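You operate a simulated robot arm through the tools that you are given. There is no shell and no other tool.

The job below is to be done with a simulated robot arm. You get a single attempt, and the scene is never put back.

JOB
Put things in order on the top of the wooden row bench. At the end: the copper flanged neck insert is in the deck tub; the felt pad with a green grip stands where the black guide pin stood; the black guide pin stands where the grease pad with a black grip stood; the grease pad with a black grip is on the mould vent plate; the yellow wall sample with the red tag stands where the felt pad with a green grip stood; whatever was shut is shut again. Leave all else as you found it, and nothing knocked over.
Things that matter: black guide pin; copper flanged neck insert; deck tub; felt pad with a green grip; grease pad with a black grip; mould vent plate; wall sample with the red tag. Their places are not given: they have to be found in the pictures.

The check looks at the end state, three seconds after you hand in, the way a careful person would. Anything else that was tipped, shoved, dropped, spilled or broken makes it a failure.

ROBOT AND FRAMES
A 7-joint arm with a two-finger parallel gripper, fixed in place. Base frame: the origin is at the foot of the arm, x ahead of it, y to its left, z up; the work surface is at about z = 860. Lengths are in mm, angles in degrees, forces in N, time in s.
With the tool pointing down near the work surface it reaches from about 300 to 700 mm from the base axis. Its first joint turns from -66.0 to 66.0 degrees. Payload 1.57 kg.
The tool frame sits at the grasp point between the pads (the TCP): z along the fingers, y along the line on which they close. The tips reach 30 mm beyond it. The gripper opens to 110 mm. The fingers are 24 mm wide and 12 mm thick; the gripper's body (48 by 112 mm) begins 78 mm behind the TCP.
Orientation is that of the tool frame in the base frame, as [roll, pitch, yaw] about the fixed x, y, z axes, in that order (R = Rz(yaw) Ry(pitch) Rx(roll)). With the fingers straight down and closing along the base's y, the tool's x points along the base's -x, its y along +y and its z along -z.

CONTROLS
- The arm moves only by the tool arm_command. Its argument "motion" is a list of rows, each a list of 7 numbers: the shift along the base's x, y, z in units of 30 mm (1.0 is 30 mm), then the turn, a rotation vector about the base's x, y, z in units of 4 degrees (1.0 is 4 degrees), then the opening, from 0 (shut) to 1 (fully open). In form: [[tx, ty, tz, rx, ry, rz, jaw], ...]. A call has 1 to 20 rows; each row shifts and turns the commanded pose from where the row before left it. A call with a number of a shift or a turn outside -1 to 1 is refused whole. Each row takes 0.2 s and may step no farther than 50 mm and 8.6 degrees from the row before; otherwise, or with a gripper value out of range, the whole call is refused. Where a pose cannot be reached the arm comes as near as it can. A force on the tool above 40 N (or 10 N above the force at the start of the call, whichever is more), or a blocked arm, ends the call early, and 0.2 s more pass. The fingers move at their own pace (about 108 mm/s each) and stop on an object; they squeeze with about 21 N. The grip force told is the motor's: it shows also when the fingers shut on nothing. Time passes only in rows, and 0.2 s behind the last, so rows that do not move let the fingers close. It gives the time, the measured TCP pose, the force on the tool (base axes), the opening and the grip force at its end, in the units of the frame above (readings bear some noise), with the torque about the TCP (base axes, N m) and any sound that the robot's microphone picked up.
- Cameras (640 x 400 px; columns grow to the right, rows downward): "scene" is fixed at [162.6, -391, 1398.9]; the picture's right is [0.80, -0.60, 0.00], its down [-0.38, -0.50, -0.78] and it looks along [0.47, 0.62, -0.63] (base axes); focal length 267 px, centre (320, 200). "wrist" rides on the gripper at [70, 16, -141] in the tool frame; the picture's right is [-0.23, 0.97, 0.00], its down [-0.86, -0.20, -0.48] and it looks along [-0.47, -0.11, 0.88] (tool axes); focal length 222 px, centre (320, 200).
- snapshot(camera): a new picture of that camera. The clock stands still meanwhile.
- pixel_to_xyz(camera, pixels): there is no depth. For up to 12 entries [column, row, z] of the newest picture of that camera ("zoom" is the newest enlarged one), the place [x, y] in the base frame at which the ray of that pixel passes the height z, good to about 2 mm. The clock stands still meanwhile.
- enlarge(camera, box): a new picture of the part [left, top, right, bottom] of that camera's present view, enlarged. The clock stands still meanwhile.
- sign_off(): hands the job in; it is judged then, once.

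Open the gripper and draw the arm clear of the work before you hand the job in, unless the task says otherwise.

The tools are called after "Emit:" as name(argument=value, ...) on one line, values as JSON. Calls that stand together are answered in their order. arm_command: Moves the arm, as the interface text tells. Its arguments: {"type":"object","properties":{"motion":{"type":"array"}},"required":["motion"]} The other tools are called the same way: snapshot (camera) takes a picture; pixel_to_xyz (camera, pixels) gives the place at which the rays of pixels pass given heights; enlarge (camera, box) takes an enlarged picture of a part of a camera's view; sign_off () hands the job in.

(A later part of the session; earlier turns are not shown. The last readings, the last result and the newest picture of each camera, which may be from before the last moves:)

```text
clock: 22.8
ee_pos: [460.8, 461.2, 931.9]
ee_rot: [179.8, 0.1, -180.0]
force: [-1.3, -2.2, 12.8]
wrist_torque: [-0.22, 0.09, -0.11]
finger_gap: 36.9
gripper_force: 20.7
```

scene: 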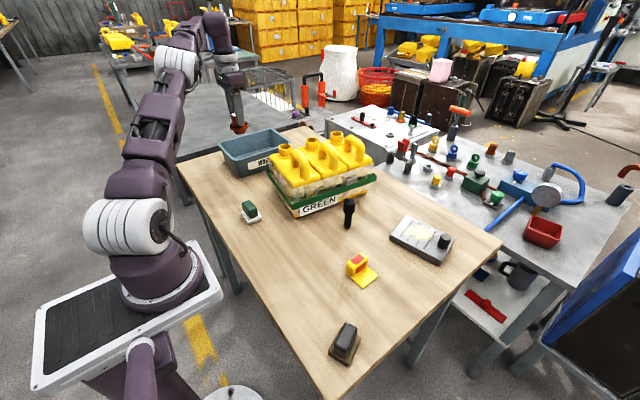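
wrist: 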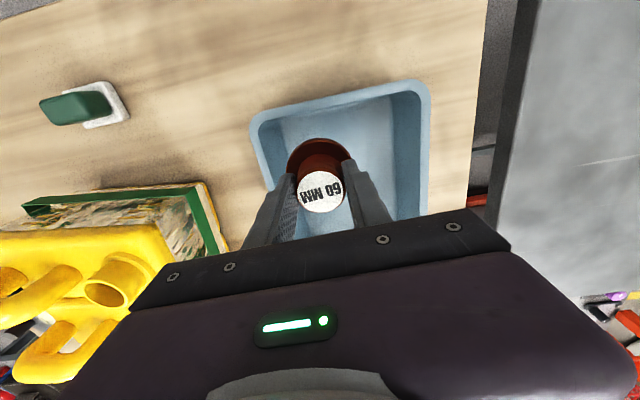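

Contact at z≈932 (12.8 N up), so the insert stands on the tub floor. I open to ≈60 mm and rise out.

Emit:
arm_command(motion=[[0, 0, 0.03, 0, 0, 0, 0.25], [0, 0, 0, 0, 0, 0, 0.5], [0, 0, 0, 0, 0, 0, 0.55], [0, 0, 0, 0, 0, 0, 0.55], [0, 0, 0.4, 0, 0, 0, 0.55], [0, 0, 0.7, 0, 0, 0, 0.55], [0, 0, 0.9, 0, 0, 0, 0.55], [0, 0, 0.9, 0, 0, 0, 0.55], [0, 0, 0, 0, 0, 0, 0.55]])

Emit:
snapshot(camera="wrist")

Emit:
snapshot(camera="scene")

```text
clock: 24.8
ee_pos: [457.7, 458.4, 1020.4]
ee_rot: [-180.0, 0.0, 179.9]
force: [0.4, -0.5, 1.3]
wrist_torque: [0.01, 0.02, 0.02]
finger_gap: 60.4
gripper_force: 0.0
out of reach, approached as far as the arm can: row 8
```

```text
taken
```

wrist: 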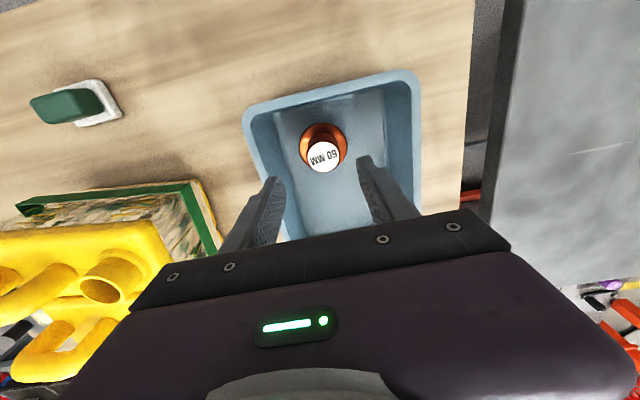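

```text
taken
```

scene: 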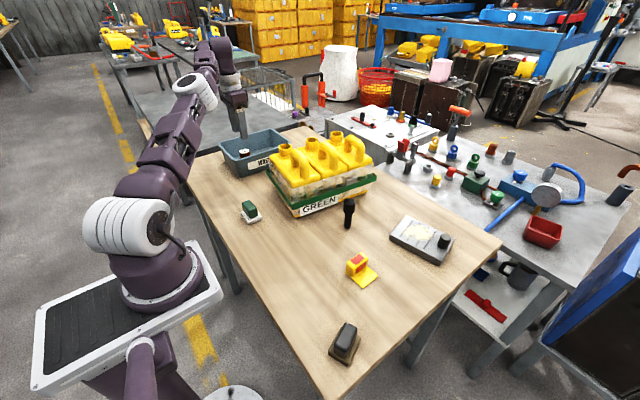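

The insert stands upright in the tub at (323,155), with nothing else disturbed. Next I retract and swing across to above the grease pad, at safe height.

Emit:
arm_command(motion=[[-0.85, -0.6, 0.35, 0, 0, 0, 0.6], [-0.85, -0.6, 0.35, 0, 0, 0, 0.6], [-0.85, -0.6, 0.35, 0, 0, 0, 0.6], [-0.85, -0.6, 0.35, 0, 0, 0, 0.6], [-0.85, -0.6, 0.35, 0, 0, 0, 0.6], [0, -1, 0, 0, 0, 0, 0.6], [0, -1, 0, 0, 0, 0, 0.6], [0, -1, 0, 0, 0, 0, 0.6], [0, -1, 0, 0, 0, 0, 0.6], [0, -1, 0, 0, 0, 0, 0.6], [0, -1, 0, 0, 0, 0, 0.6], [0, -1, 0, 0, 0, 0, 0.6], [0, -1, 0, 0, 0, 0, 0.6], [0, -1, 0, 0, 0, 0, 0.6], [0, -1, 0, 0, 0, 0, 0.6], [0, -1, 0, 0, 0, 0, 0.6], [0, -1, 0, 0, 0, 0, 0.6], [0, -1, 0, 0, 0, 0, 0.6], [0, -1, 0, 0, 0, 0, 0.6], [0, -1, 0, 0, 0, 0, 0.6]])

```text
clock: 29.0
ee_pos: [383.8, -42.6, 1048.3]
ee_rot: [-180.0, 0.0, 180.0]
force: [0.4, -0.2, 0.3]
wrist_torque: [0.01, 0.02, -0.01]
finger_gap: 65.9
gripper_force: 0.1
out of reach, approached as far as the arm can: row 1, 2
```

Two early rows were clamped, so the TCP is at (384,-43,1048). I continue to above the grease pad at (331,-245,1000), turning +21° about z to match its grip.

Emit:
arm_command(motion=[[-0.22, -0.843, -0.2, 0, 0, 0.656, 0.6], [-0.22, -0.843, -0.2, 0, 0, 0.656, 0.6], [-0.22, -0.843, -0.2, 0, 0, 0.656, 0.6], [-0.22, -0.843, -0.2, 0, 0, 0.656, 0.6], [-0.22, -0.843, -0.2, 0, 0, 0.656, 0.6], [-0.22, -0.843, -0.2, 0, 0, 0.656, 0.6], [-0.22, -0.843, -0.2, 0, 0, 0.656, 0.6], [-0.22, -0.843, -0.2, 0, 0, 0.656, 0.6], [0, 0, 0, 0, 0, 0, 0.6]])

Emit:
snapshot(camera="wrist")

Emit:
enlarge(camera="wrist", box=[260, 90, 380, 190])

```text
clock: 31.0
ee_pos: [329.3, -244.9, 1003.0]
ee_rot: [180.0, 0.0, -159.1]
force: [-0.1, 0.3, 0.5]
wrist_torque: [-0.01, -0.01, -0.03]
finger_gap: 65.9
gripper_force: 0.1
```

```text
taken
```

wrist: 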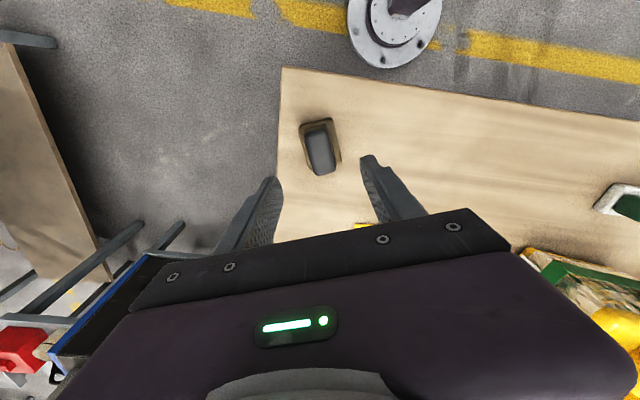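

```text
4.00 times, centred on (320, 140) of wrist
```

zoom: 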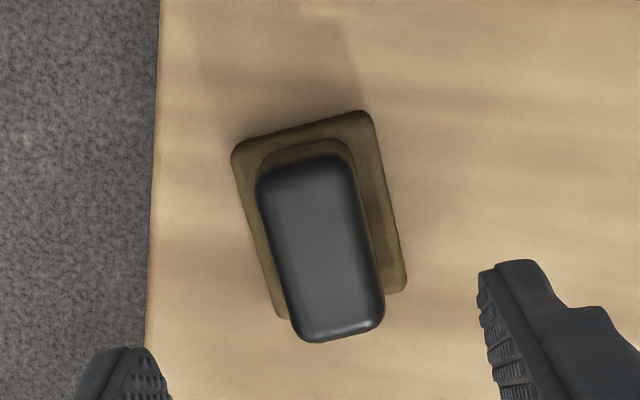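

Aligned with the grip. I re-measure the base and grip centres from this zoom.

Emit:
pixel_to_xyz(camera="zoom", pixels=[[232, 150, 868], [367, 112, 868], [408, 288, 868], [280, 320, 868], [258, 182, 905], [352, 160, 905], [384, 322, 905], [298, 341, 905]])

```text
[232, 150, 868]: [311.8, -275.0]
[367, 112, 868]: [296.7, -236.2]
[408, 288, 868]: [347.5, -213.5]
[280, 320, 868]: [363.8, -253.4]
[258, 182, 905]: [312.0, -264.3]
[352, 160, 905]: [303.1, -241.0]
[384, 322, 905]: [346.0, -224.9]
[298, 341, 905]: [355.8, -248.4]
```

Grip centre ≈(329.3,-244.6) matches the TCP. I descend to ≈907 with ~66 mm opening.

Emit:
arm_command(motion=[[0, 0, -0.8, 0, 0, 0, 0.6], [0, 0, -0.8, 0, 0, 0, 0.6], [0, 0, -0.7, 0, 0, 0, 0.6], [0, 0, -0.5, 0, 0, 0, 0.6], [0, 0, -0.3, 0, 0, 0, 0.6], [0, 0, 0, 0, 0, 0, 0.6]])

Emit:
snapshot(camera="wrist")

Emit:
enlarge(camera="scene", box=[300, 290, 400, 390])

```text
clock: 32.4
ee_pos: [327.9, -245.9, 909.8]
ee_rot: [-180.0, 0.1, -159.1]
force: [0.3, -0.3, -0.3]
wrist_torque: [0.02, -0.01, 0.02]
finger_gap: 65.8
gripper_force: 0.1
```

```text
taken
```

wrist: 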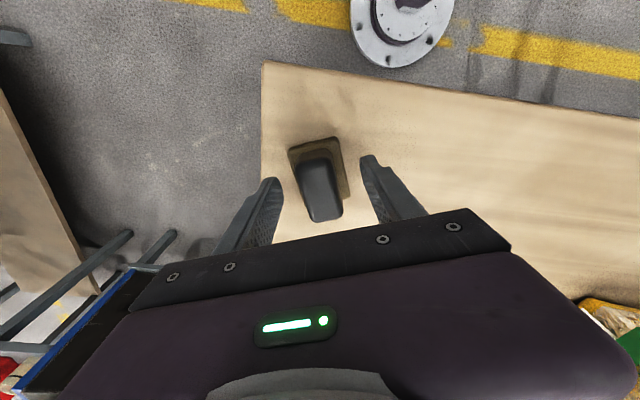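

```text
4.00 times, centred on (350, 340) of scene
```

zoom: 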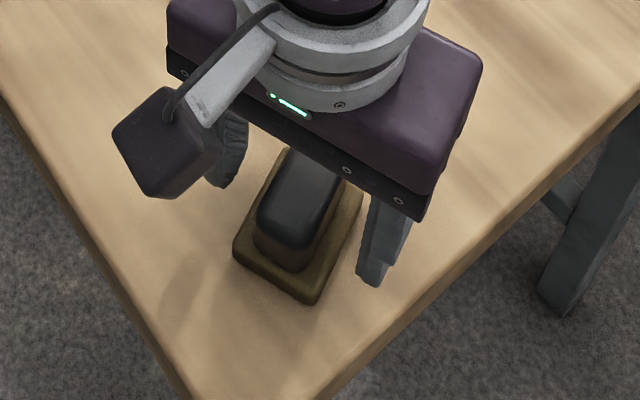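

The grip sits between the fingers at (321,190). I lower 2.5 mm and close.

Emit:
arm_command(motion=[[0, 0, -0.08, 0, 0, 0, 0.6], [0, 0, 0, 0, 0, 0, 0.3], [0, 0, 0, 0, 0, 0, 0], [0, 0, 0, 0, 0, 0, 0], [0, 0, 0, 0, 0, 0, 0]])

```text
clock: 33.6
ee_pos: [328.1, -244.4, 907.5]
ee_rot: [180.0, -0.1, -159.1]
force: [0.1, -0.1, 0.0]
wrist_torque: [-0.04, 0.04, 0.03]
finger_gap: 27.5
gripper_force: 20.9
```

Gripped with a 27.5 mm gap. I lift 90 mm, then check.

Emit:
arm_command(motion=[[0, 0, 0.3, 0, 0, 0, 0], [0, 0, 0.6, 0, 0, 0, 0], [0, 0, 0.8, 0, 0, 0, 0], [0, 0, 0.8, 0, 0, 0, 0], [0, 0, 0.5, 0, 0, 0, 0], [0, 0, 0, 0, 0, 0, 0]])

Emit:
snapshot(camera="scene")

Emit:
snapshot(camera="wrist")

```text
clock: 35.0
ee_pos: [329.0, -245.4, 998.7]
ee_rot: [180.0, 0.0, -159.0]
force: [-1.2, -0.5, 0.4]
wrist_torque: [-0.04, 0.01, -0.03]
finger_gap: 27.2
gripper_force: 20.6
```

```text
taken
```

scene: 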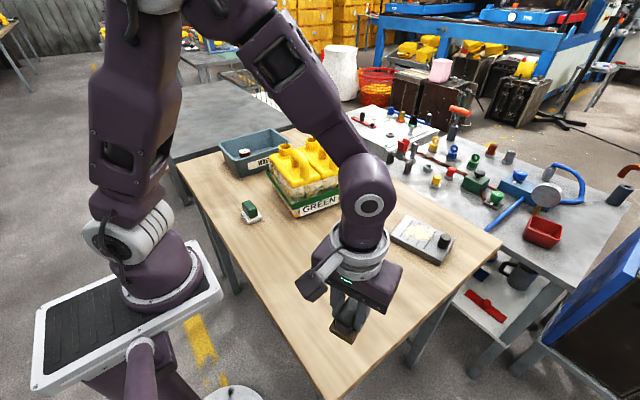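

```text
taken
```

wrist: 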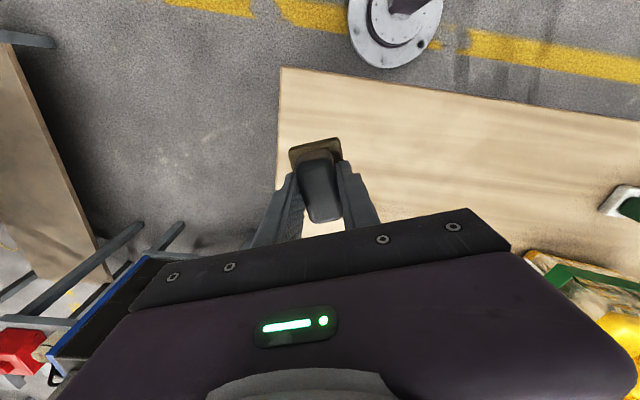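

The grease pad is held level. I carry it toward the plate, target TCP ≈(646,-144), dropping to ≈958 near the end and turning -8.5° to align with the plate.

Emit:
arm_command(motion=[[0.5, 0.16, 0, 0, 0, -0.19, 0], [0.96, 0.305, 0, 0, 0, -0.19, 0], [0.96, 0.305, 0, 0, 0, -0.19, 0], [0.96, 0.305, 0, 0, 0, -0.19, 0], [0.96, 0.305, 0, 0, 0, -0.19, 0], [0.96, 0.305, 0, 0, 0, -0.19, 0], [0.96, 0.305, 0, 0, 0, -0.19, 0], [0.96, 0.305, -0.33, 0, 0, -0.19, 0], [0.96, 0.305, -0.33, 0, 0, -0.19, 0], [0.96, 0.305, -0.33, 0, 0, -0.19, 0], [0.96, 0.305, -0.33, 0, 0, -0.19, 0], [0.5, 0.16, 0, 0, 0, -0.04, 0], [0, 0, 0, 0, 0, 0, 0]])

Emit:
snapshot(camera="wrist")

Emit:
enlarge(camera="scene", box=[365, 180, 485, 280])

```text
clock: 37.8
ee_pos: [647.3, -143.4, 958.1]
ee_rot: [-180.0, 0.0, -167.6]
force: [0.4, -0.5, -0.2]
wrist_torque: [0.03, 0.02, -0.02]
finger_gap: 27.2
gripper_force: 20.6
```

```text
taken
```

wrist: 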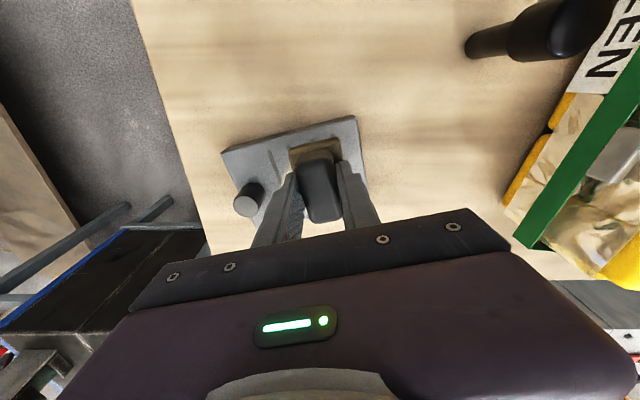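

```text
4.00 times, centred on (425, 230) of scene
```

zoom: 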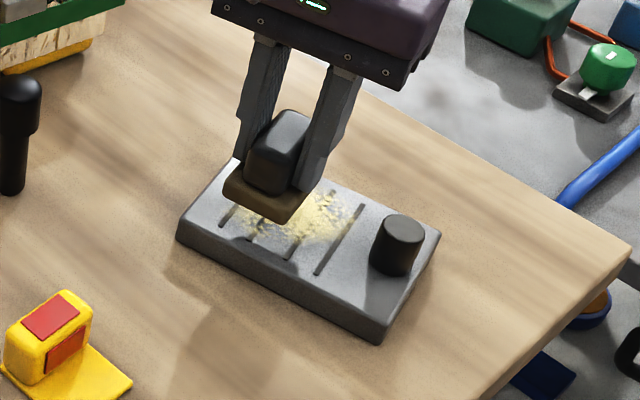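

The pad hovers over the plate's free end, clear of the knob. I nudge it slightly more central and lower to ≈934.

Emit:
arm_command(motion=[[0.13, -0.17, -0.3, 0, 0, 0, 0], [0, 0, -0.3, 0, 0, 0, 0], [0, 0, -0.2, 0, 0, 0, 0], [0, 0, 0, 0, 0, 0, 0]])

Emit:
enlarge(camera="scene", box=[365, 180, 485, 280])

```text
clock: 38.8
ee_pos: [650.0, -148.4, 934.6]
ee_rot: [-180.0, 0.1, -167.7]
force: [0.1, -0.3, -0.1]
wrist_torque: [-0.03, 0.0, -0.02]
finger_gap: 27.4
gripper_force: 21.2
```

```text
4.00 times, centred on (425, 230) of scene
```

zoom: 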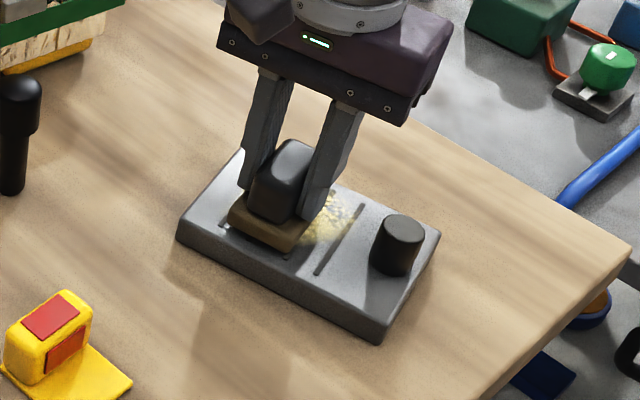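

Almost touching. I lower in 2 mm steps to feel the contact.

Emit:
arm_command(motion=[[0, 0, -0.07, 0, 0, 0, 0], [0, 0, -0.06, 0, 0, 0, 0], [0, 0, 0, 0, 0, 0, 0]])

```text
clock: 39.6
ee_pos: [649.7, -149.2, 930.2]
ee_rot: [180.0, 0.1, -167.7]
force: [-0.3, 0.2, -0.3]
wrist_torque: [0.04, 0.04, -0.03]
finger_gap: 27.3
gripper_force: 21.2
```

No contact yet at z 930; I go down further in small steps.

Emit:
arm_command(motion=[[0, 0, -0.05, 0, 0, 0, 0], [0, 0, -0.05, 0, 0, 0, 0], [0, 0, 0, 0, 0, 0, 0]])

```text
clock: 40.4
ee_pos: [650.5, -149.3, 928.7]
ee_rot: [-179.9, 0.2, -167.6]
force: [-8.6, 6.9, 31.1]
wrist_torque: [0.25, 0.26, 0.02]
finger_gap: 27.5
gripper_force: 21.2
```

Firm contact (31 N). I relieve 1.5 mm, then open to about 48 mm so the fingers stay clear of the knob, and rise.

Emit:
arm_command(motion=[[0, 0, 0.05, 0, 0, 0, 0], [0, 0, 0, 0, 0, 0, 0.3], [0, 0, 0, 0, 0, 0, 0.44], [0, 0, 0, 0, 0, 0, 0.44], [0, 0, 0.3, 0, 0, 0, 0.44], [0, 0, 0.6, 0, 0, 0, 0.44], [0, 0, 0.6, 0, 0, 0, 0.44], [-0.6, 0, 0.6, 0, 0, 0, 0.44], [0, 0, 0, 0, 0, 0, 0.44]])

Emit:
snapshot(camera="wrist")

Emit:
enlarge(camera="scene", box=[365, 180, 485, 280])

```text
clock: 42.4
ee_pos: [632.4, -150.6, 991.4]
ee_rot: [-180.0, 0.0, -167.5]
force: [-0.1, -0.5, 0.6]
wrist_torque: [-0.02, -0.02, -0.01]
finger_gap: 48.4
gripper_force: 0.1
```

```text
taken
```

wrist: 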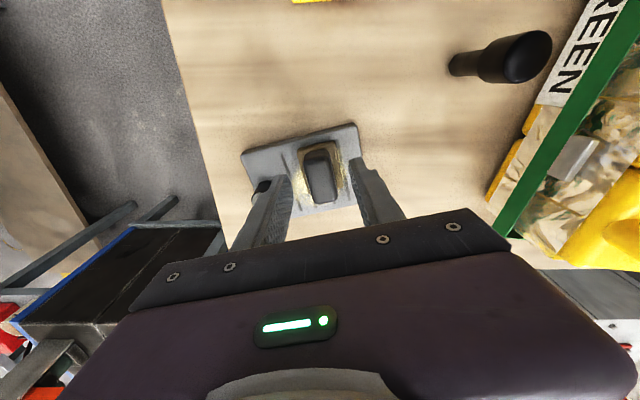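

```text
4.00 times, centred on (425, 230) of scene
```

zoom: 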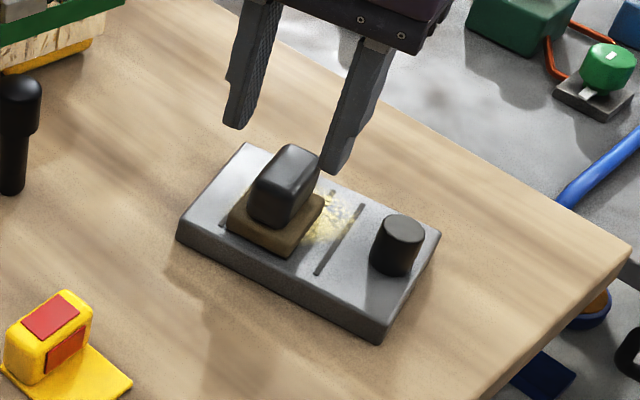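

The grease pad rests on the plate. Now I move above the black pin at (551,-4.5), turning the tool back to square.

Emit:
arm_command(motion=[[-0.45, 0.811, 0.15, 0, 0, -0.517, 0.6], [-0.45, 0.811, 0.15, 0, 0, -0.517, 0.6], [-0.45, 0.811, 0.15, 0, 0, -0.517, 0.6], [-0.45, 0.811, 0.15, 0, 0, -0.517, 0.6], [-0.45, 0.811, 0.15, 0, 0, -0.517, 0.6], [-0.45, 0.811, 0.15, 0, 0, -0.517, 0.6], [0, 0, 0, 0, 0, 0, 0.6]])

Emit:
snapshot(camera="wrist")

Emit:
enlarge(camera="wrist", box=[270, 110, 390, 210])

```text
clock: 44.0
ee_pos: [550.6, -3.0, 1018.4]
ee_rot: [180.0, 0.1, 180.0]
force: [0.0, -0.5, 0.3]
wrist_torque: [-0.01, 0.01, 0.04]
finger_gap: 66.1
gripper_force: 0.1
```

```text
taken
```

wrist: 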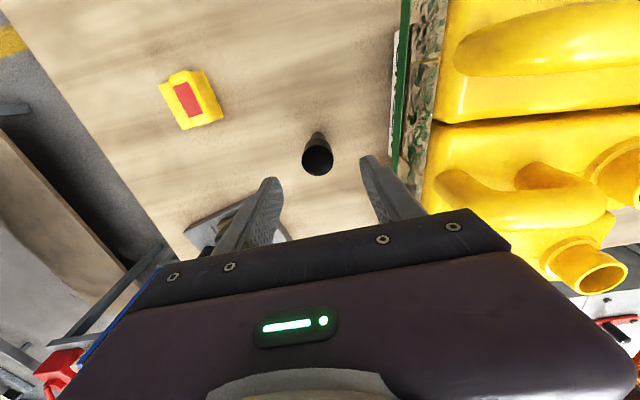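

```text
4.00 times, centred on (330, 160) of wrist
```

zoom: 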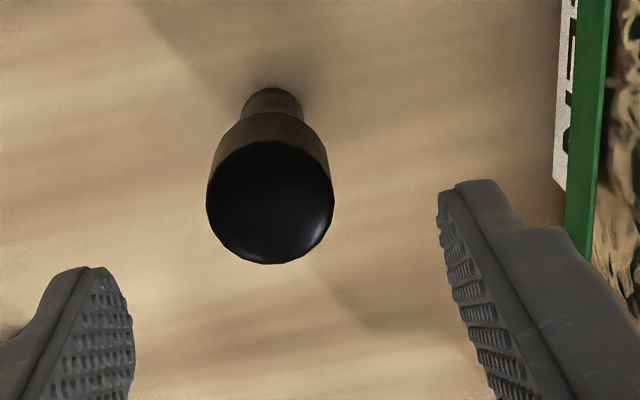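

The pin's head shows at zoom (270,200) and its foot near (272,108). Converting these.

Emit:
pixel_to_xyz(camera="zoom", pixels=[[270, 200, 930], [270, 200, 938], [270, 200, 945], [207, 200, 938], [334, 200, 938], [272, 108, 860], [247, 115, 860], [303, 110, 860]])

Emit:
enlarge(camera="scene", box=[310, 150, 410, 240])

```text
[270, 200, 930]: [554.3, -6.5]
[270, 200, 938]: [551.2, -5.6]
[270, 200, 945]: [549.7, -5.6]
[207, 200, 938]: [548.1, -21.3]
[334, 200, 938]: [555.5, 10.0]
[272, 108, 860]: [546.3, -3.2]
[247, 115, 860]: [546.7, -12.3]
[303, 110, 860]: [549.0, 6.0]
```

```text
4.44 times, centred on (360, 195) of scene
```

zoom: 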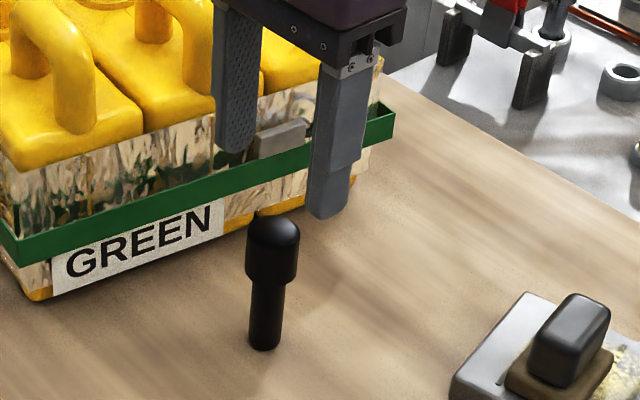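

The pin's axis is at ≈(551,-5). I descend to TCP z≈930 around its head, nudging y by -1.5 mm.

Emit:
arm_command(motion=[[0, -0.05, -0.8, 0, 0, 0, 0.6], [0, 0, -0.8, 0, 0, 0, 0.6], [0, 0, -0.7, 0, 0, 0, 0.6], [0, 0, -0.4, 0, 0, 0, 0.6], [0, 0, -0.25, 0, 0, 0, 0.6], [0, 0, 0, 0, 0, 0, 0.6]])

Emit:
snapshot(camera="wrist")

Emit:
enlarge(camera="scene", box=[310, 150, 410, 240])

```text
clock: 45.4
ee_pos: [550.7, -5.9, 929.9]
ee_rot: [-180.0, 0.0, 179.9]
force: [0.3, -0.3, 0.3]
wrist_torque: [-0.07, 0.01, 0.0]
finger_gap: 66.0
gripper_force: 0.1
```

```text
taken
```

wrist: 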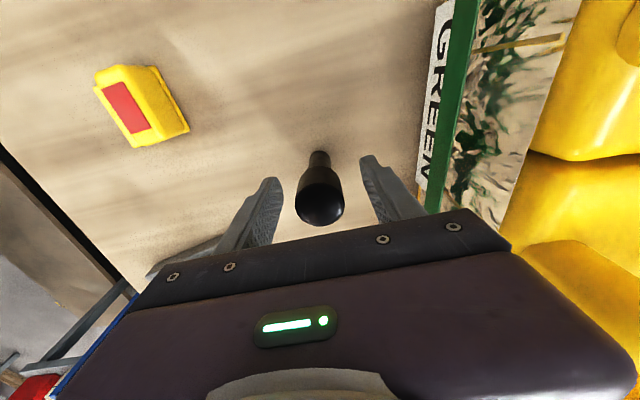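

```text
4.44 times, centred on (360, 195) of scene
```

zoom: 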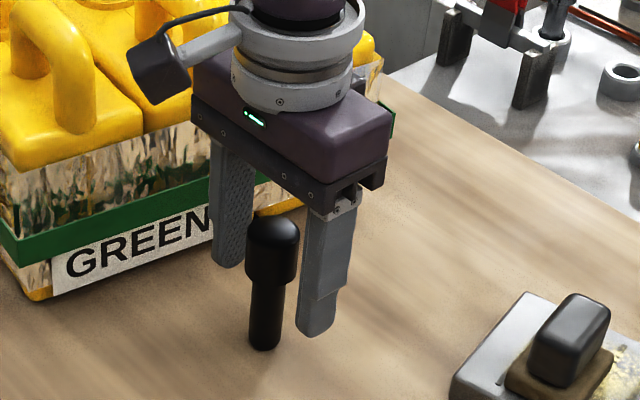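

The head is centred between the fingers. I close gradually.

Emit:
arm_command(motion=[[0, 0, 0, 0, 0, 0, 0.45], [0, 0, 0, 0, 0, 0, 0.36], [0, 0, 0, 0, 0, 0, 0.3], [0, 0, 0, 0, 0, 0, 0.2], [0, 0, 0, 0, 0, 0, 0], [0, 0, 0, 0, 0, 0, 0]])

```text
clock: 46.8
ee_pos: [552.0, -5.7, 930.0]
ee_rot: [179.9, 0.1, -179.9]
force: [-0.6, 0.6, 0.8]
wrist_torque: [0.05, -0.03, 0.0]
finger_gap: 30.9
gripper_force: 20.7
```

Gripped at 30.9 mm. I lift 110 mm, then carry it to above the grease pad's old place (330,-244.5).

Emit:
arm_command(motion=[[0, 0, 0.3, 0, 0, 0, 0], [0, 0, 0.7, 0, 0, 0, 0], [0, 0, 0.9, 0, 0, 0, 0], [0, 0, 0.9, 0, 0, 0, 0], [0, 0, 0.9, 0, 0, 0, 0], [-0.4, -0.44, 0, 0, 0, 0, 0], [-0.82, -0.885, 0, 0, 0, 0, 0], [-0.82, -0.885, 0, 0, 0, 0, 0], [-0.82, -0.885, 0, 0, 0, 0, 0], [-0.82, -0.885, 0, 0, 0, 0, 0], [-0.82, -0.885, 0, 0, 0, 0, 0], [-0.82, -0.885, 0, 0, 0, 0, 0], [-0.82, -0.885, 0, 0, 0, 0, 0], [-0.82, -0.885, 0, 0, 0, 0, 0], [-0.42, -0.445, 0, 0, 0, 0, 0], [0, 0, 0, 0, 0, 0, 0]])

Emit:
snapshot(camera="wrist")

Emit:
snapshot(camera="scene")

```text
clock: 50.2
ee_pos: [329.3, -244.4, 1041.4]
ee_rot: [-180.0, 0.1, -180.0]
force: [0.7, -0.2, -1.6]
wrist_torque: [0.0, 0.03, -0.04]
finger_gap: 31.0
gripper_force: 20.8
```

```text
taken
```

wrist: 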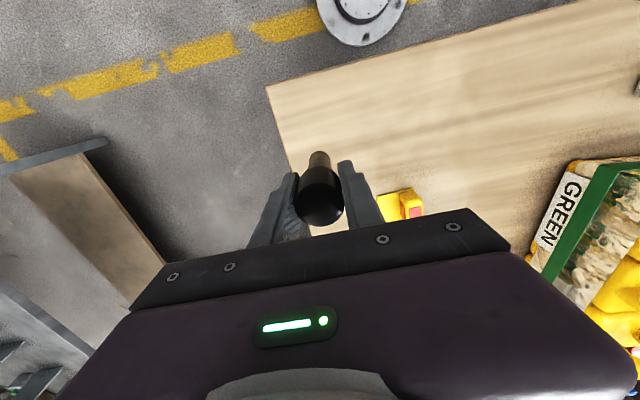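

```text
taken
```

scene: 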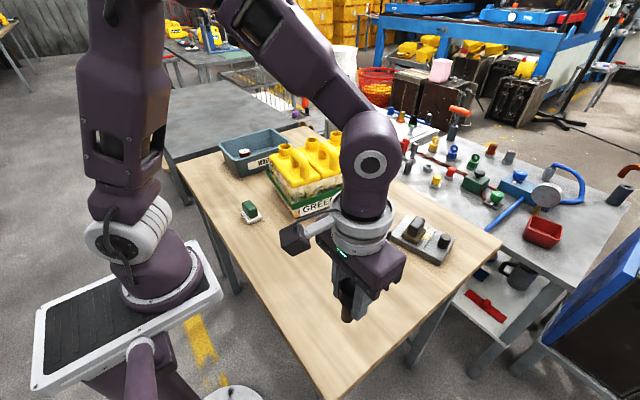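

The pin hangs vertical over (329,-244). I lower to ≈936.

Emit:
arm_command(motion=[[0, 0, -0.8, 0, 0, 0, 0], [0, 0, -0.9, 0, 0, 0, 0], [0, 0, -0.8, 0, 0, 0, 0], [0, 0, -0.6, 0, 0, 0, 0], [0, 0, -0.4, 0, 0, 0, 0], [0, 0, 0, 0, 0, 0, 0]])

Emit:
enlarge(camera="scene", box=[290, 290, 400, 390])

```text
clock: 51.6
ee_pos: [332.4, -244.6, 937.5]
ee_rot: [-179.9, 0.0, 180.0]
force: [0.4, 0.0, -1.6]
wrist_torque: [0.01, 0.0, -0.02]
finger_gap: 31.0
gripper_force: 21.2
```

```text
4.00 times, centred on (345, 340) of scene
```

zoom: 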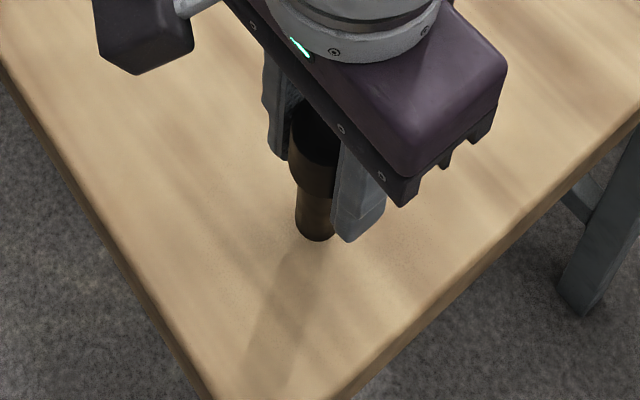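

The pin's foot is a few millimetres above the bench; I lower in ~1.8 mm steps until contact.

Emit:
arm_command(motion=[[0, 0, -0.08, 0, 0, 0, 0], [0, 0, -0.06, 0, 0, 0, 0], [0, 0, -0.05, 0, 0, 0, 0], [0, 0, 0, 0, 0, 0, 0]])

```text
clock: 52.6
ee_pos: [330.6, -244.2, 930.5]
ee_rot: [180.0, 0.0, -179.9]
force: [0.0, 0.1, -1.4]
wrist_torque: [-0.01, -0.02, -0.03]
finger_gap: 31.0
gripper_force: 20.5
```

No contact yet; a little further.

Emit:
arm_command(motion=[[0, 0, -0.04, 0, 0, 0, 0], [0, 0, -0.03, 0, 0, 0, 0], [0, 0, 0, 0, 0, 0, 0]])

```text
clock: 53.4
ee_pos: [330.6, -244.0, 929.1]
ee_rot: [180.0, 0.1, -180.0]
force: [0.8, -0.6, 10.8]
wrist_torque: [-0.02, -0.05, -0.09]
finger_gap: 30.9
gripper_force: 20.9
```

Contact (10.8 N). I ease off 0.5 mm, open slowly, then rise straight up.

Emit:
arm_command(motion=[[0, 0, 0.015, 0, 0, 0, 0.25], [0, 0, 0, 0, 0, 0, 0.33], [0, 0, 0, 0, 0, 0, 0.45], [0, 0, 0, 0, 0, 0, 0.6], [0, 0, 0, 0, 0, 0, 0.6], [0, 0, 0.3, 0, 0, 0, 0.6], [0, 0, 0.7, 0, 0, 0, 0.6], [0, 0, 0.9, 0, 0, 0, 0.6], [0, 0, 0.9, 0, 0, 0, 0.6], [0, 0, 0, 0, 0, 0, 0.6]])

Emit:
snapshot(camera="wrist")

Emit:
enlarge(camera="scene", box=[290, 280, 410, 390])

```text
clock: 55.6
ee_pos: [330.9, -244.1, 1012.9]
ee_rot: [-179.9, -0.1, -179.9]
force: [0.3, 0.4, 0.3]
wrist_torque: [0.02, -0.02, -0.02]
finger_gap: 66.0
gripper_force: 0.2
```

```text
taken
```

wrist: 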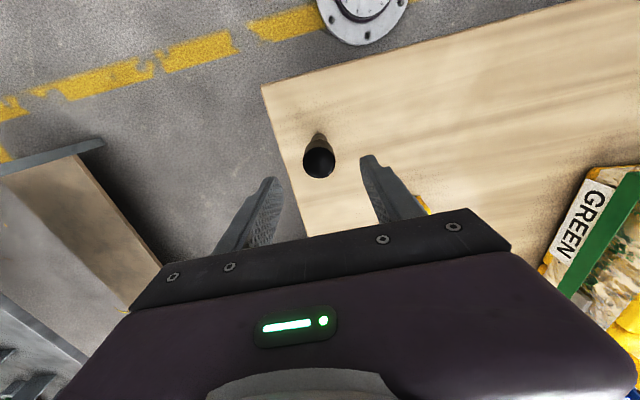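

```text
3.64 times, centred on (350, 335) of scene
```

zoom: 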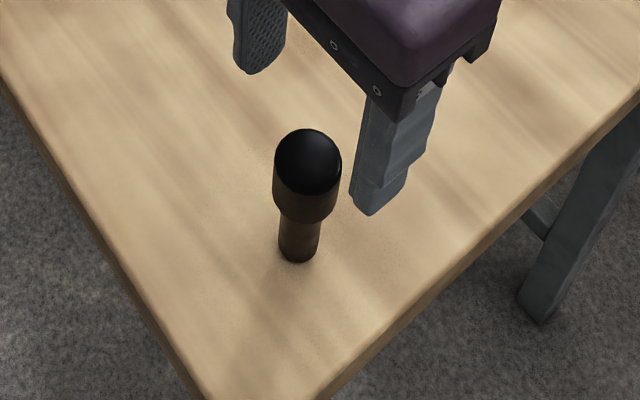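

The pin stands upright. I verify its foot position, then travel to above the felt pad (≈(349,197)).

Emit:
pixel_to_xyz(camera="zoom", pixels=[[298, 250, 860], [298, 263, 860]])

Emit:
arm_command(motion=[[0.04, 0.5, 0.1, 0, 0, 0, 0.6], [0.04, 0.98, 0.05, 0, 0, 0, 0.6], [0.04, 0.98, 0.05, 0, 0, 0, 0.6], [0.04, 0.98, 0.05, 0, 0, 0, 0.7], [0.04, 0.98, 0.05, 0, 0, 0, 0.8], [0.04, 0.98, 0.05, 0, 0, 0, 0.8], [0.04, 0.98, 0.05, 0, 0, 0, 0.8], [0.04, 0.98, 0.05, 0, 0, 0, 0.8], [0.04, 0.98, 0.05, 0, 0, 0, 0.8], [0.04, 0.98, 0.05, 0, 0, 0, 0.8], [0.04, 0.98, 0.05, 0, 0, 0, 0.8], [0.04, 0.98, 0.05, 0, 0, 0, 0.8], [0.04, 0.98, 0.05, 0, 0, 0, 0.8], [0.04, 0.98, 0.05, 0, 0, 0, 0.8], [0.04, 0.98, 0.05, 0, 0, 0, 0.8], [0, 0.48, 0, 0, 0, 0, 0.8], [0, 0, 0, 0, 0, 0, 0.8]])

Emit:
snapshot(camera="wrist")

Emit:
enlarge(camera="wrist", box=[260, 90, 380, 190])

```text
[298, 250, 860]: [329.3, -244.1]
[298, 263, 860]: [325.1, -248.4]
```

```text
clock: 59.2
ee_pos: [349.6, 197.9, 1039.0]
ee_rot: [-180.0, 0.0, -180.0]
force: [0.1, -0.1, -0.7]
wrist_torque: [-0.02, -0.01, -0.02]
finger_gap: 88.2
gripper_force: 0.0
```

```text
taken
```

wrist: 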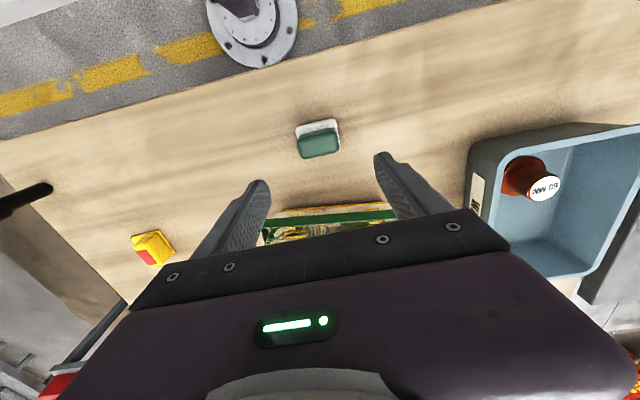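

```text
4.00 times, centred on (320, 140) of wrist
```

zoom: 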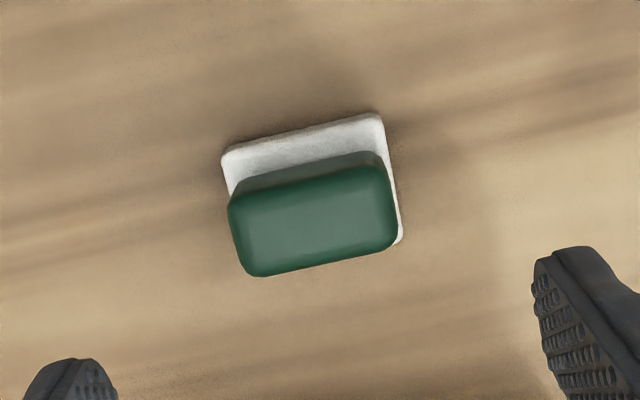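

Measuring felt pad base and grip corners from this zoom.

Emit:
pixel_to_xyz(camera="zoom", pixels=[[221, 157, 868], [382, 112, 868], [403, 242, 866], [228, 205, 905], [388, 163, 905], [400, 245, 905], [247, 277, 905], [228, 205, 898], [388, 163, 898], [400, 245, 898], [247, 277, 898]])

```text
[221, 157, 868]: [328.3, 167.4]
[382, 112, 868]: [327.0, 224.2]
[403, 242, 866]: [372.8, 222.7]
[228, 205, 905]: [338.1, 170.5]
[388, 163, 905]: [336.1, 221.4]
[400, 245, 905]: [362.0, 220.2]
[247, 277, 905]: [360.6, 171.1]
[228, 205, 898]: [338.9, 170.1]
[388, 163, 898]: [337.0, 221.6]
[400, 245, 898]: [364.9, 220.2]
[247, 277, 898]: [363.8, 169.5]
```

Felt pad base centre ≈(350.5,195.3), grip centre ≈(349.5,195.8), about 50 mm along y. I'll grip it lengthwise (closing along y), and descend to ≈907.

Emit:
arm_command(motion=[[0, -0.07, -0.9, 0, 0, 0, 0.8], [0, 0, -0.9, 0, 0, 0, 0.8], [0, 0, -0.9, 0, 0, 0, 0.8], [0, 0, -0.9, 0, 0, 0, 0.8], [0, 0, -0.5, 0, 0, 0, 0.8], [0, 0, -0.3, 0, 0, 0, 0.8], [0, 0, 0, 0, 0, 0, 0.8]])

Emit:
snapshot(camera="wrist")

Emit:
enlarge(camera="scene", box=[205, 165, 305, 245])

```text
clock: 60.8
ee_pos: [347.3, 194.2, 906.9]
ee_rot: [-179.9, 0.0, 180.0]
force: [0.8, 0.0, 0.5]
wrist_torque: [0.0, -0.01, 0.02]
finger_gap: 87.8
gripper_force: 0.1
```

```text
taken
```

wrist: 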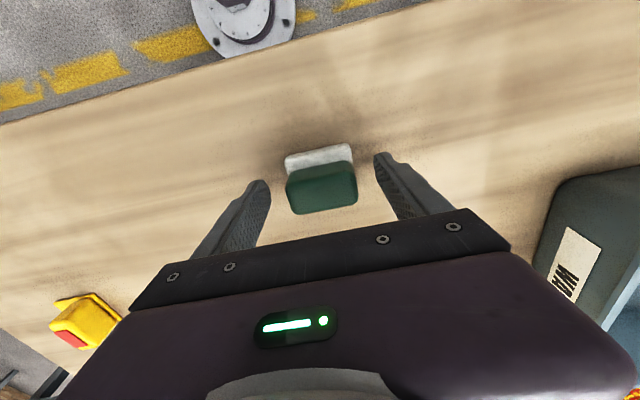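

```text
5.00 times, centred on (255, 205) of scene
```

zoom: 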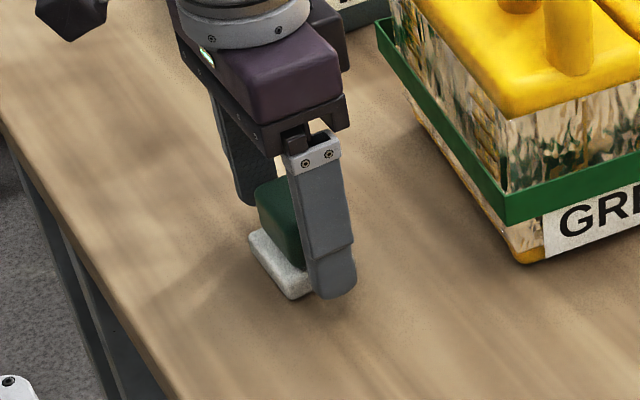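

The green grip is centred at (321,190) between the fingers. I close gradually.

Emit:
arm_command(motion=[[0, 0, 0, 0, 0, 0, 0.65], [0, 0, 0, 0, 0, 0, 0.55], [0, 0, 0, 0, 0, 0, 0.45], [0, 0, 0, 0, 0, 0, 0.3], [0, 0, 0, 0, 0, 0, 0.2], [0, 0, 0, 0, 0, 0, 0.2]])

```text
clock: 62.2
ee_pos: [347.9, 192.6, 907.7]
ee_rot: [179.9, 0.0, 179.9]
force: [-0.2, 1.1, 0.7]
wrist_torque: [-0.01, 0.0, -0.04]
finger_gap: 51.7
gripper_force: 21.0
```

Gripped at 51.7 mm. I lift 110 mm, then go -y clear of the crate before moving +x to the pin's old place.

Emit:
arm_command(motion=[[0, 0, 0.3, 0, 0, 0, 0.2], [0, 0, 0.6, 0, 0, 0, 0.2], [0, 0, 0.9, 0, 0, 0, 0.2], [0, 0, 0.9, 0, 0, 0, 0.2], [0, 0, 0.8, 0, 0, 0, 0.2], [0, -0.5, 0, 0, 0, 0, 0.2], [0, -0.95, 0, 0, 0, 0, 0.2], [0, -0.95, 0, 0, 0, 0, 0.2], [0, -0.95, 0, 0, 0, 0, 0.2], [0, -0.95, 0, 0, 0, 0, 0.2], [0, -0.95, 0, 0, 0, 0, 0.2], [0, -0.95, 0, 0, 0, 0, 0.2], [0, -0.4, 0, 0, 0, 0, 0.2], [0, 0, 0, 0, 0, 0, 0.2]])

Emit:
snapshot(camera="wrist")

Emit:
snapshot(camera="scene")

```text
clock: 65.2
ee_pos: [348.3, -2.9, 1009.8]
ee_rot: [179.9, 0.0, 180.0]
force: [0.0, 0.1, -1.2]
wrist_torque: [0.01, 0.0, 0.02]
finger_gap: 51.7
gripper_force: 20.3
```

```text
taken
```

wrist: 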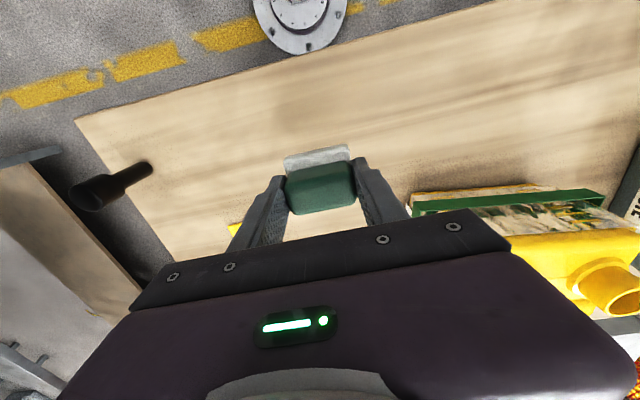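

```text
taken
```

scene: 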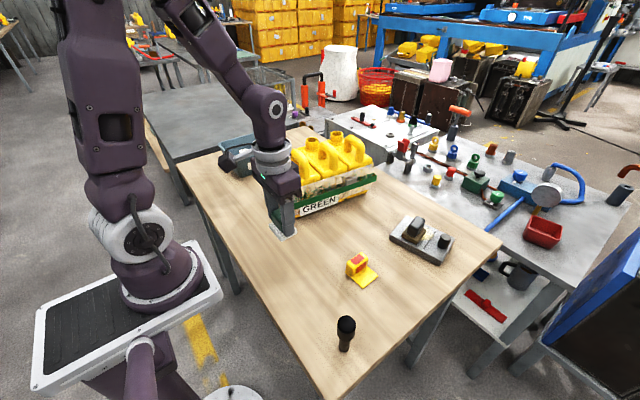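

The felt pad is held level. I move +x by 201 mm to over the pin's old place (TCP ≈(549,-4.5)).

Emit:
arm_command(motion=[[0.5, -0.05, 0, 0, 0, 0, 0.2], [0.95, 0, 0, 0, 0, 0, 0.2], [0.95, 0, 0, 0, 0, 0, 0.2], [0.95, 0, 0, 0, 0, 0, 0.2], [0.95, 0, 0, 0, 0, 0, 0.2], [0.95, 0, 0, 0, 0, 0, 0.2], [0.95, 0, 0, 0, 0, 0, 0.2], [0.5, 0, 0, 0, 0, 0, 0.2], [0, 0, -0.6, 0, 0, 0, 0.2], [0, 0, -0.8, 0, 0, 0, 0.2], [0, 0, -0.8, 0, 0, 0, 0.2], [0, 0, -0.6, 0, 0, 0, 0.2], [0, 0, -0.3, 0, 0, 0, 0.2], [0, 0, 0, 0, 0, 0, 0.2]])

Emit:
snapshot(camera="wrist")

Emit:
enlarge(camera="scene", box=[300, 150, 400, 240])

```text
clock: 68.2
ee_pos: [547.5, -6.3, 916.8]
ee_rot: [-180.0, 0.0, -180.0]
force: [0.9, -0.4, -1.4]
wrist_torque: [-0.01, -0.02, 0.01]
finger_gap: 51.6
gripper_force: 20.8
```

```text
taken
```

wrist: 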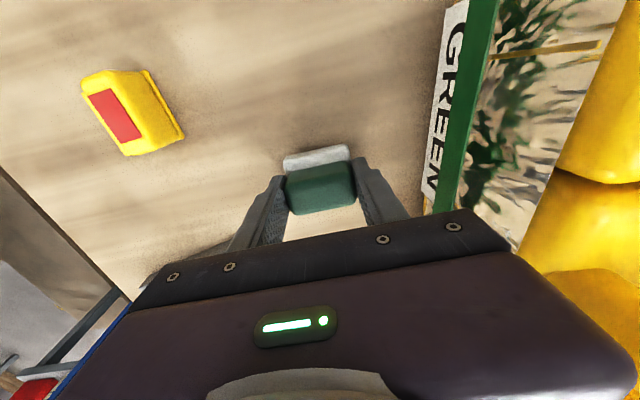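

```text
4.44 times, centred on (350, 195) of scene
```

zoom: 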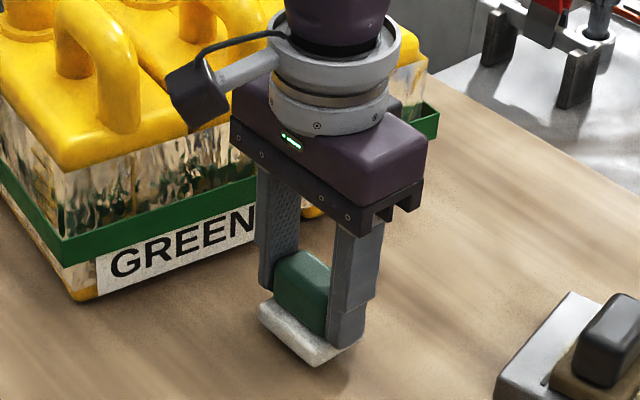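

About 9 mm above the bench at (548,-5). I lower gently with a +1.5 mm x nudge until contact.

Emit:
arm_command(motion=[[0.05, 0.03, -0.13, 0, 0, 0, 0.2], [0, 0, -0.08, 0, 0, 0, 0.2], [0, 0, -0.06, 0, 0, 0, 0.2], [0, 0, 0, 0, 0, 0, 0.2]])

```text
clock: 69.2
ee_pos: [550.2, -4.7, 908.7]
ee_rot: [180.0, 0.0, -180.0]
force: [0.0, -0.7, -1.1]
wrist_torque: [-0.03, 0.01, 0.04]
finger_gap: 51.6
gripper_force: 20.8
```

Still free at 908.7; two more small steps.

Emit:
arm_command(motion=[[0, 0, -0.04, 0, 0, 0, 0.2], [0, 0, -0.03, 0, 0, 0, 0.2], [0, 0, 0, 0, 0, 0, 0.2]])

```text
clock: 70.0
ee_pos: [550.7, -3.7, 906.9]
ee_rot: [180.0, 0.1, 180.0]
force: [-0.7, -0.3, 13.2]
wrist_torque: [0.04, 0.12, -0.04]
finger_gap: 51.8
gripper_force: 20.9
```

Contact (13 N). I ease off, open to ≈72 mm and rise.

Emit:
arm_command(motion=[[0, 0, 0.02, 0, 0, 0, 0.4], [0, 0, 0, 0, 0, 0, 0.5], [0, 0, 0, 0, 0, 0, 0.6], [0, 0, 0, 0, 0, 0, 0.65], [0, 0, 0, 0, 0, 0, 0.65], [0, 0, 0.3, 0, 0, 0, 0.65], [0, 0, 0.7, 0, 0, 0, 0.65], [0, 0, 0.9, 0, 0, 0, 0.65], [0, 0, 0.9, 0, 0, 0, 0.65], [0, 0, 0, 0, 0, 0, 0.65]])

Emit:
snapshot(camera="wrist")

Emit:
enlarge(camera="scene", box=[300, 170, 400, 260])

```text
clock: 72.2
ee_pos: [549.0, -2.9, 992.5]
ee_rot: [179.9, -0.1, 180.0]
force: [0.0, 0.4, -0.5]
wrist_torque: [0.02, 0.03, 0.01]
finger_gap: 71.6
gripper_force: 0.0
```

```text
taken
```

wrist: 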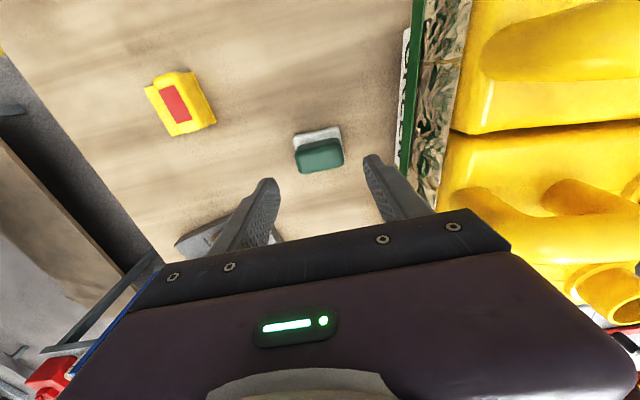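

```text
4.44 times, centred on (350, 215) of scene
```

zoom: 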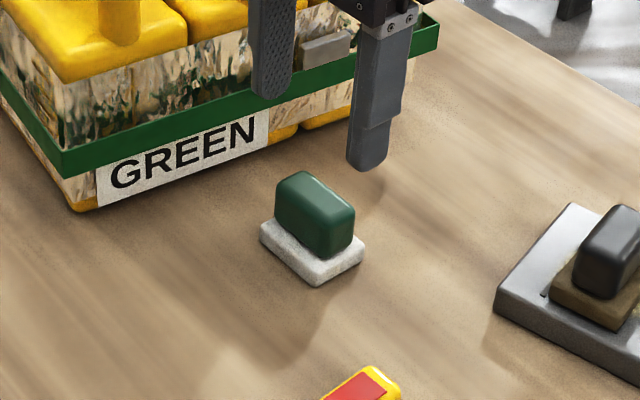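

The felt pad stands upright on the pin's old spot. I verify its location and move above the sample's block (≈(468,-127)).

Emit:
pixel_to_xyz(camera="zoom", pixels=[[260, 242, 860], [320, 288, 860], [364, 262, 860]])

Emit:
arm_command(motion=[[-0.54, -0.827, 0.1, 0, 0, 0, 0.65], [-0.54, -0.827, 0.1, 0, 0, 0, 0.65], [-0.54, -0.827, 0.1, 0, 0, 0, 0.65], [-0.54, -0.827, 0.1, 0, 0, 0, 0.65], [-0.54, -0.827, 0.1, 0, 0, 0, 0.65], [0, 0, 0, 0, 0, 0, 0.65]])

Emit:
snapshot(camera="wrist")

Emit:
enlarge(camera="wrist", box=[260, 90, 380, 190])

```text
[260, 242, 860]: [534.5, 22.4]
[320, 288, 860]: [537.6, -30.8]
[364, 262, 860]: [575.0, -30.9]
```

```text
clock: 73.6
ee_pos: [469.1, -129.7, 1005.1]
ee_rot: [180.0, -0.1, 179.9]
force: [0.4, 0.1, -0.4]
wrist_torque: [0.01, 0.01, 0.02]
finger_gap: 71.5
gripper_force: 0.1
```

```text
taken
```

wrist: 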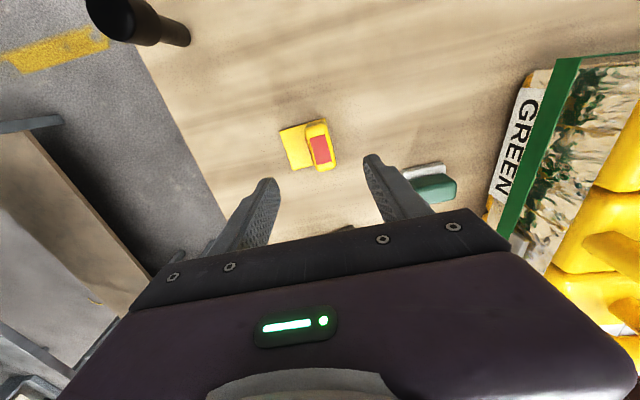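

```text
4.00 times, centred on (320, 140) of wrist
```

zoom: 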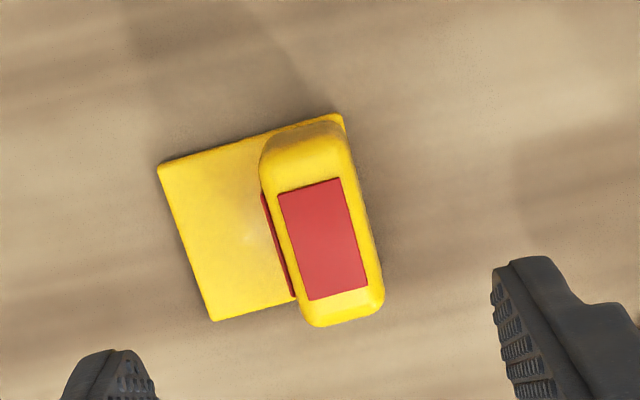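

Converting the sample's base and block corners from this zoom.

Emit:
pixel_to_xyz(camera="zoom", pixels=[[157, 165, 863], [342, 113, 863], [213, 322, 863], [260, 150, 900], [348, 132, 900], [385, 303, 900], [305, 326, 900], [279, 192, 902], [341, 178, 902], [369, 285, 902], [309, 301, 902]])

```text
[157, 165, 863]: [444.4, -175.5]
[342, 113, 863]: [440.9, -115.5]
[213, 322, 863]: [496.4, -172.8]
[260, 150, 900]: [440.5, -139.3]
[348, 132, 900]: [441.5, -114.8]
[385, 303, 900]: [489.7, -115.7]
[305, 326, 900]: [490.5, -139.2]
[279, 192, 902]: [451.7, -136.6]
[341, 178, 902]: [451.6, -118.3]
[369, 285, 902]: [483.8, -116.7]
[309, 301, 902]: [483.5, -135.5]
```

The sample's base centre is ≈(469.5,-144) with yaw ≈3°, and the block's centre is ≈(468,-127). I turn +3°, nudge, and descend to ≈900.

Emit:
arm_command(motion=[[-0.02, 0.06, -0.8, 0, 0, 0.75, 0.65], [0, 0, -0.9, 0, 0, 0, 0.65], [0, 0, -0.9, 0, 0, 0, 0.65], [0, 0, -0.5, 0, 0, 0, 0.65], [0, 0, -0.3, 0, 0, 0, 0.65], [0, 0, 0, 0, 0, 0, 0.65]])

Emit:
snapshot(camera="wrist")

Emit:
enlarge(camera="wrist", box=[240, 110, 400, 240])

Emit:
enlarge(camera="scene", box=[310, 210, 410, 300])

```text
clock: 75.0
ee_pos: [468.2, -126.6, 904.3]
ee_rot: [180.0, 0.0, -177.0]
force: [0.1, -0.3, -0.4]
wrist_torque: [0.02, -0.01, 0.0]
finger_gap: 71.4
gripper_force: 0.1
```

```text
taken
```

wrist: 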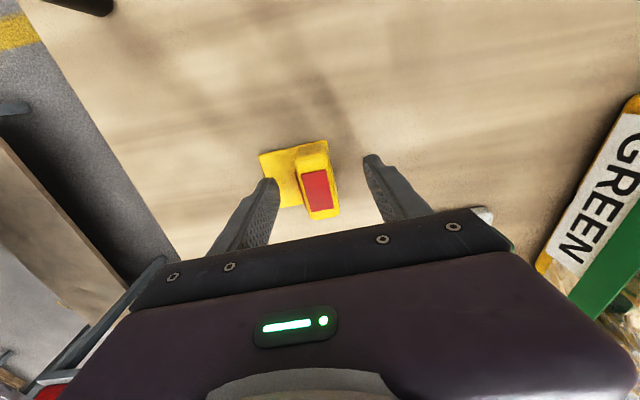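

```text
3.08 times, centred on (320, 175) of wrist
```

zoom: 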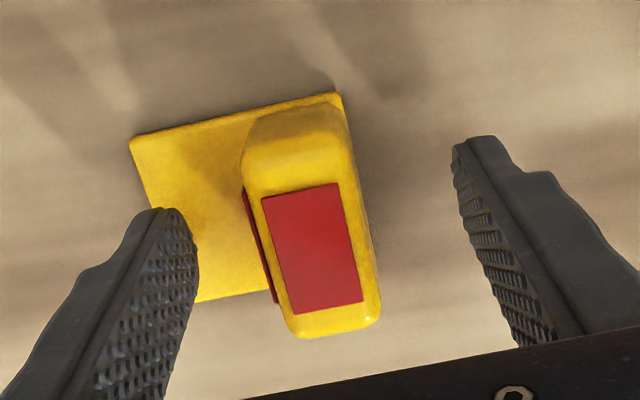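

```text
4.44 times, centred on (360, 255) of scene
```

zoom: 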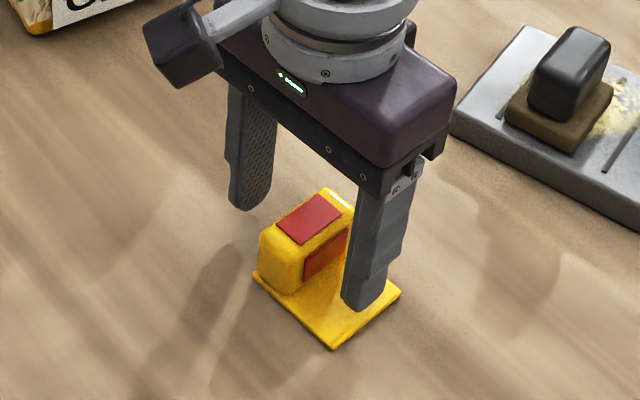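

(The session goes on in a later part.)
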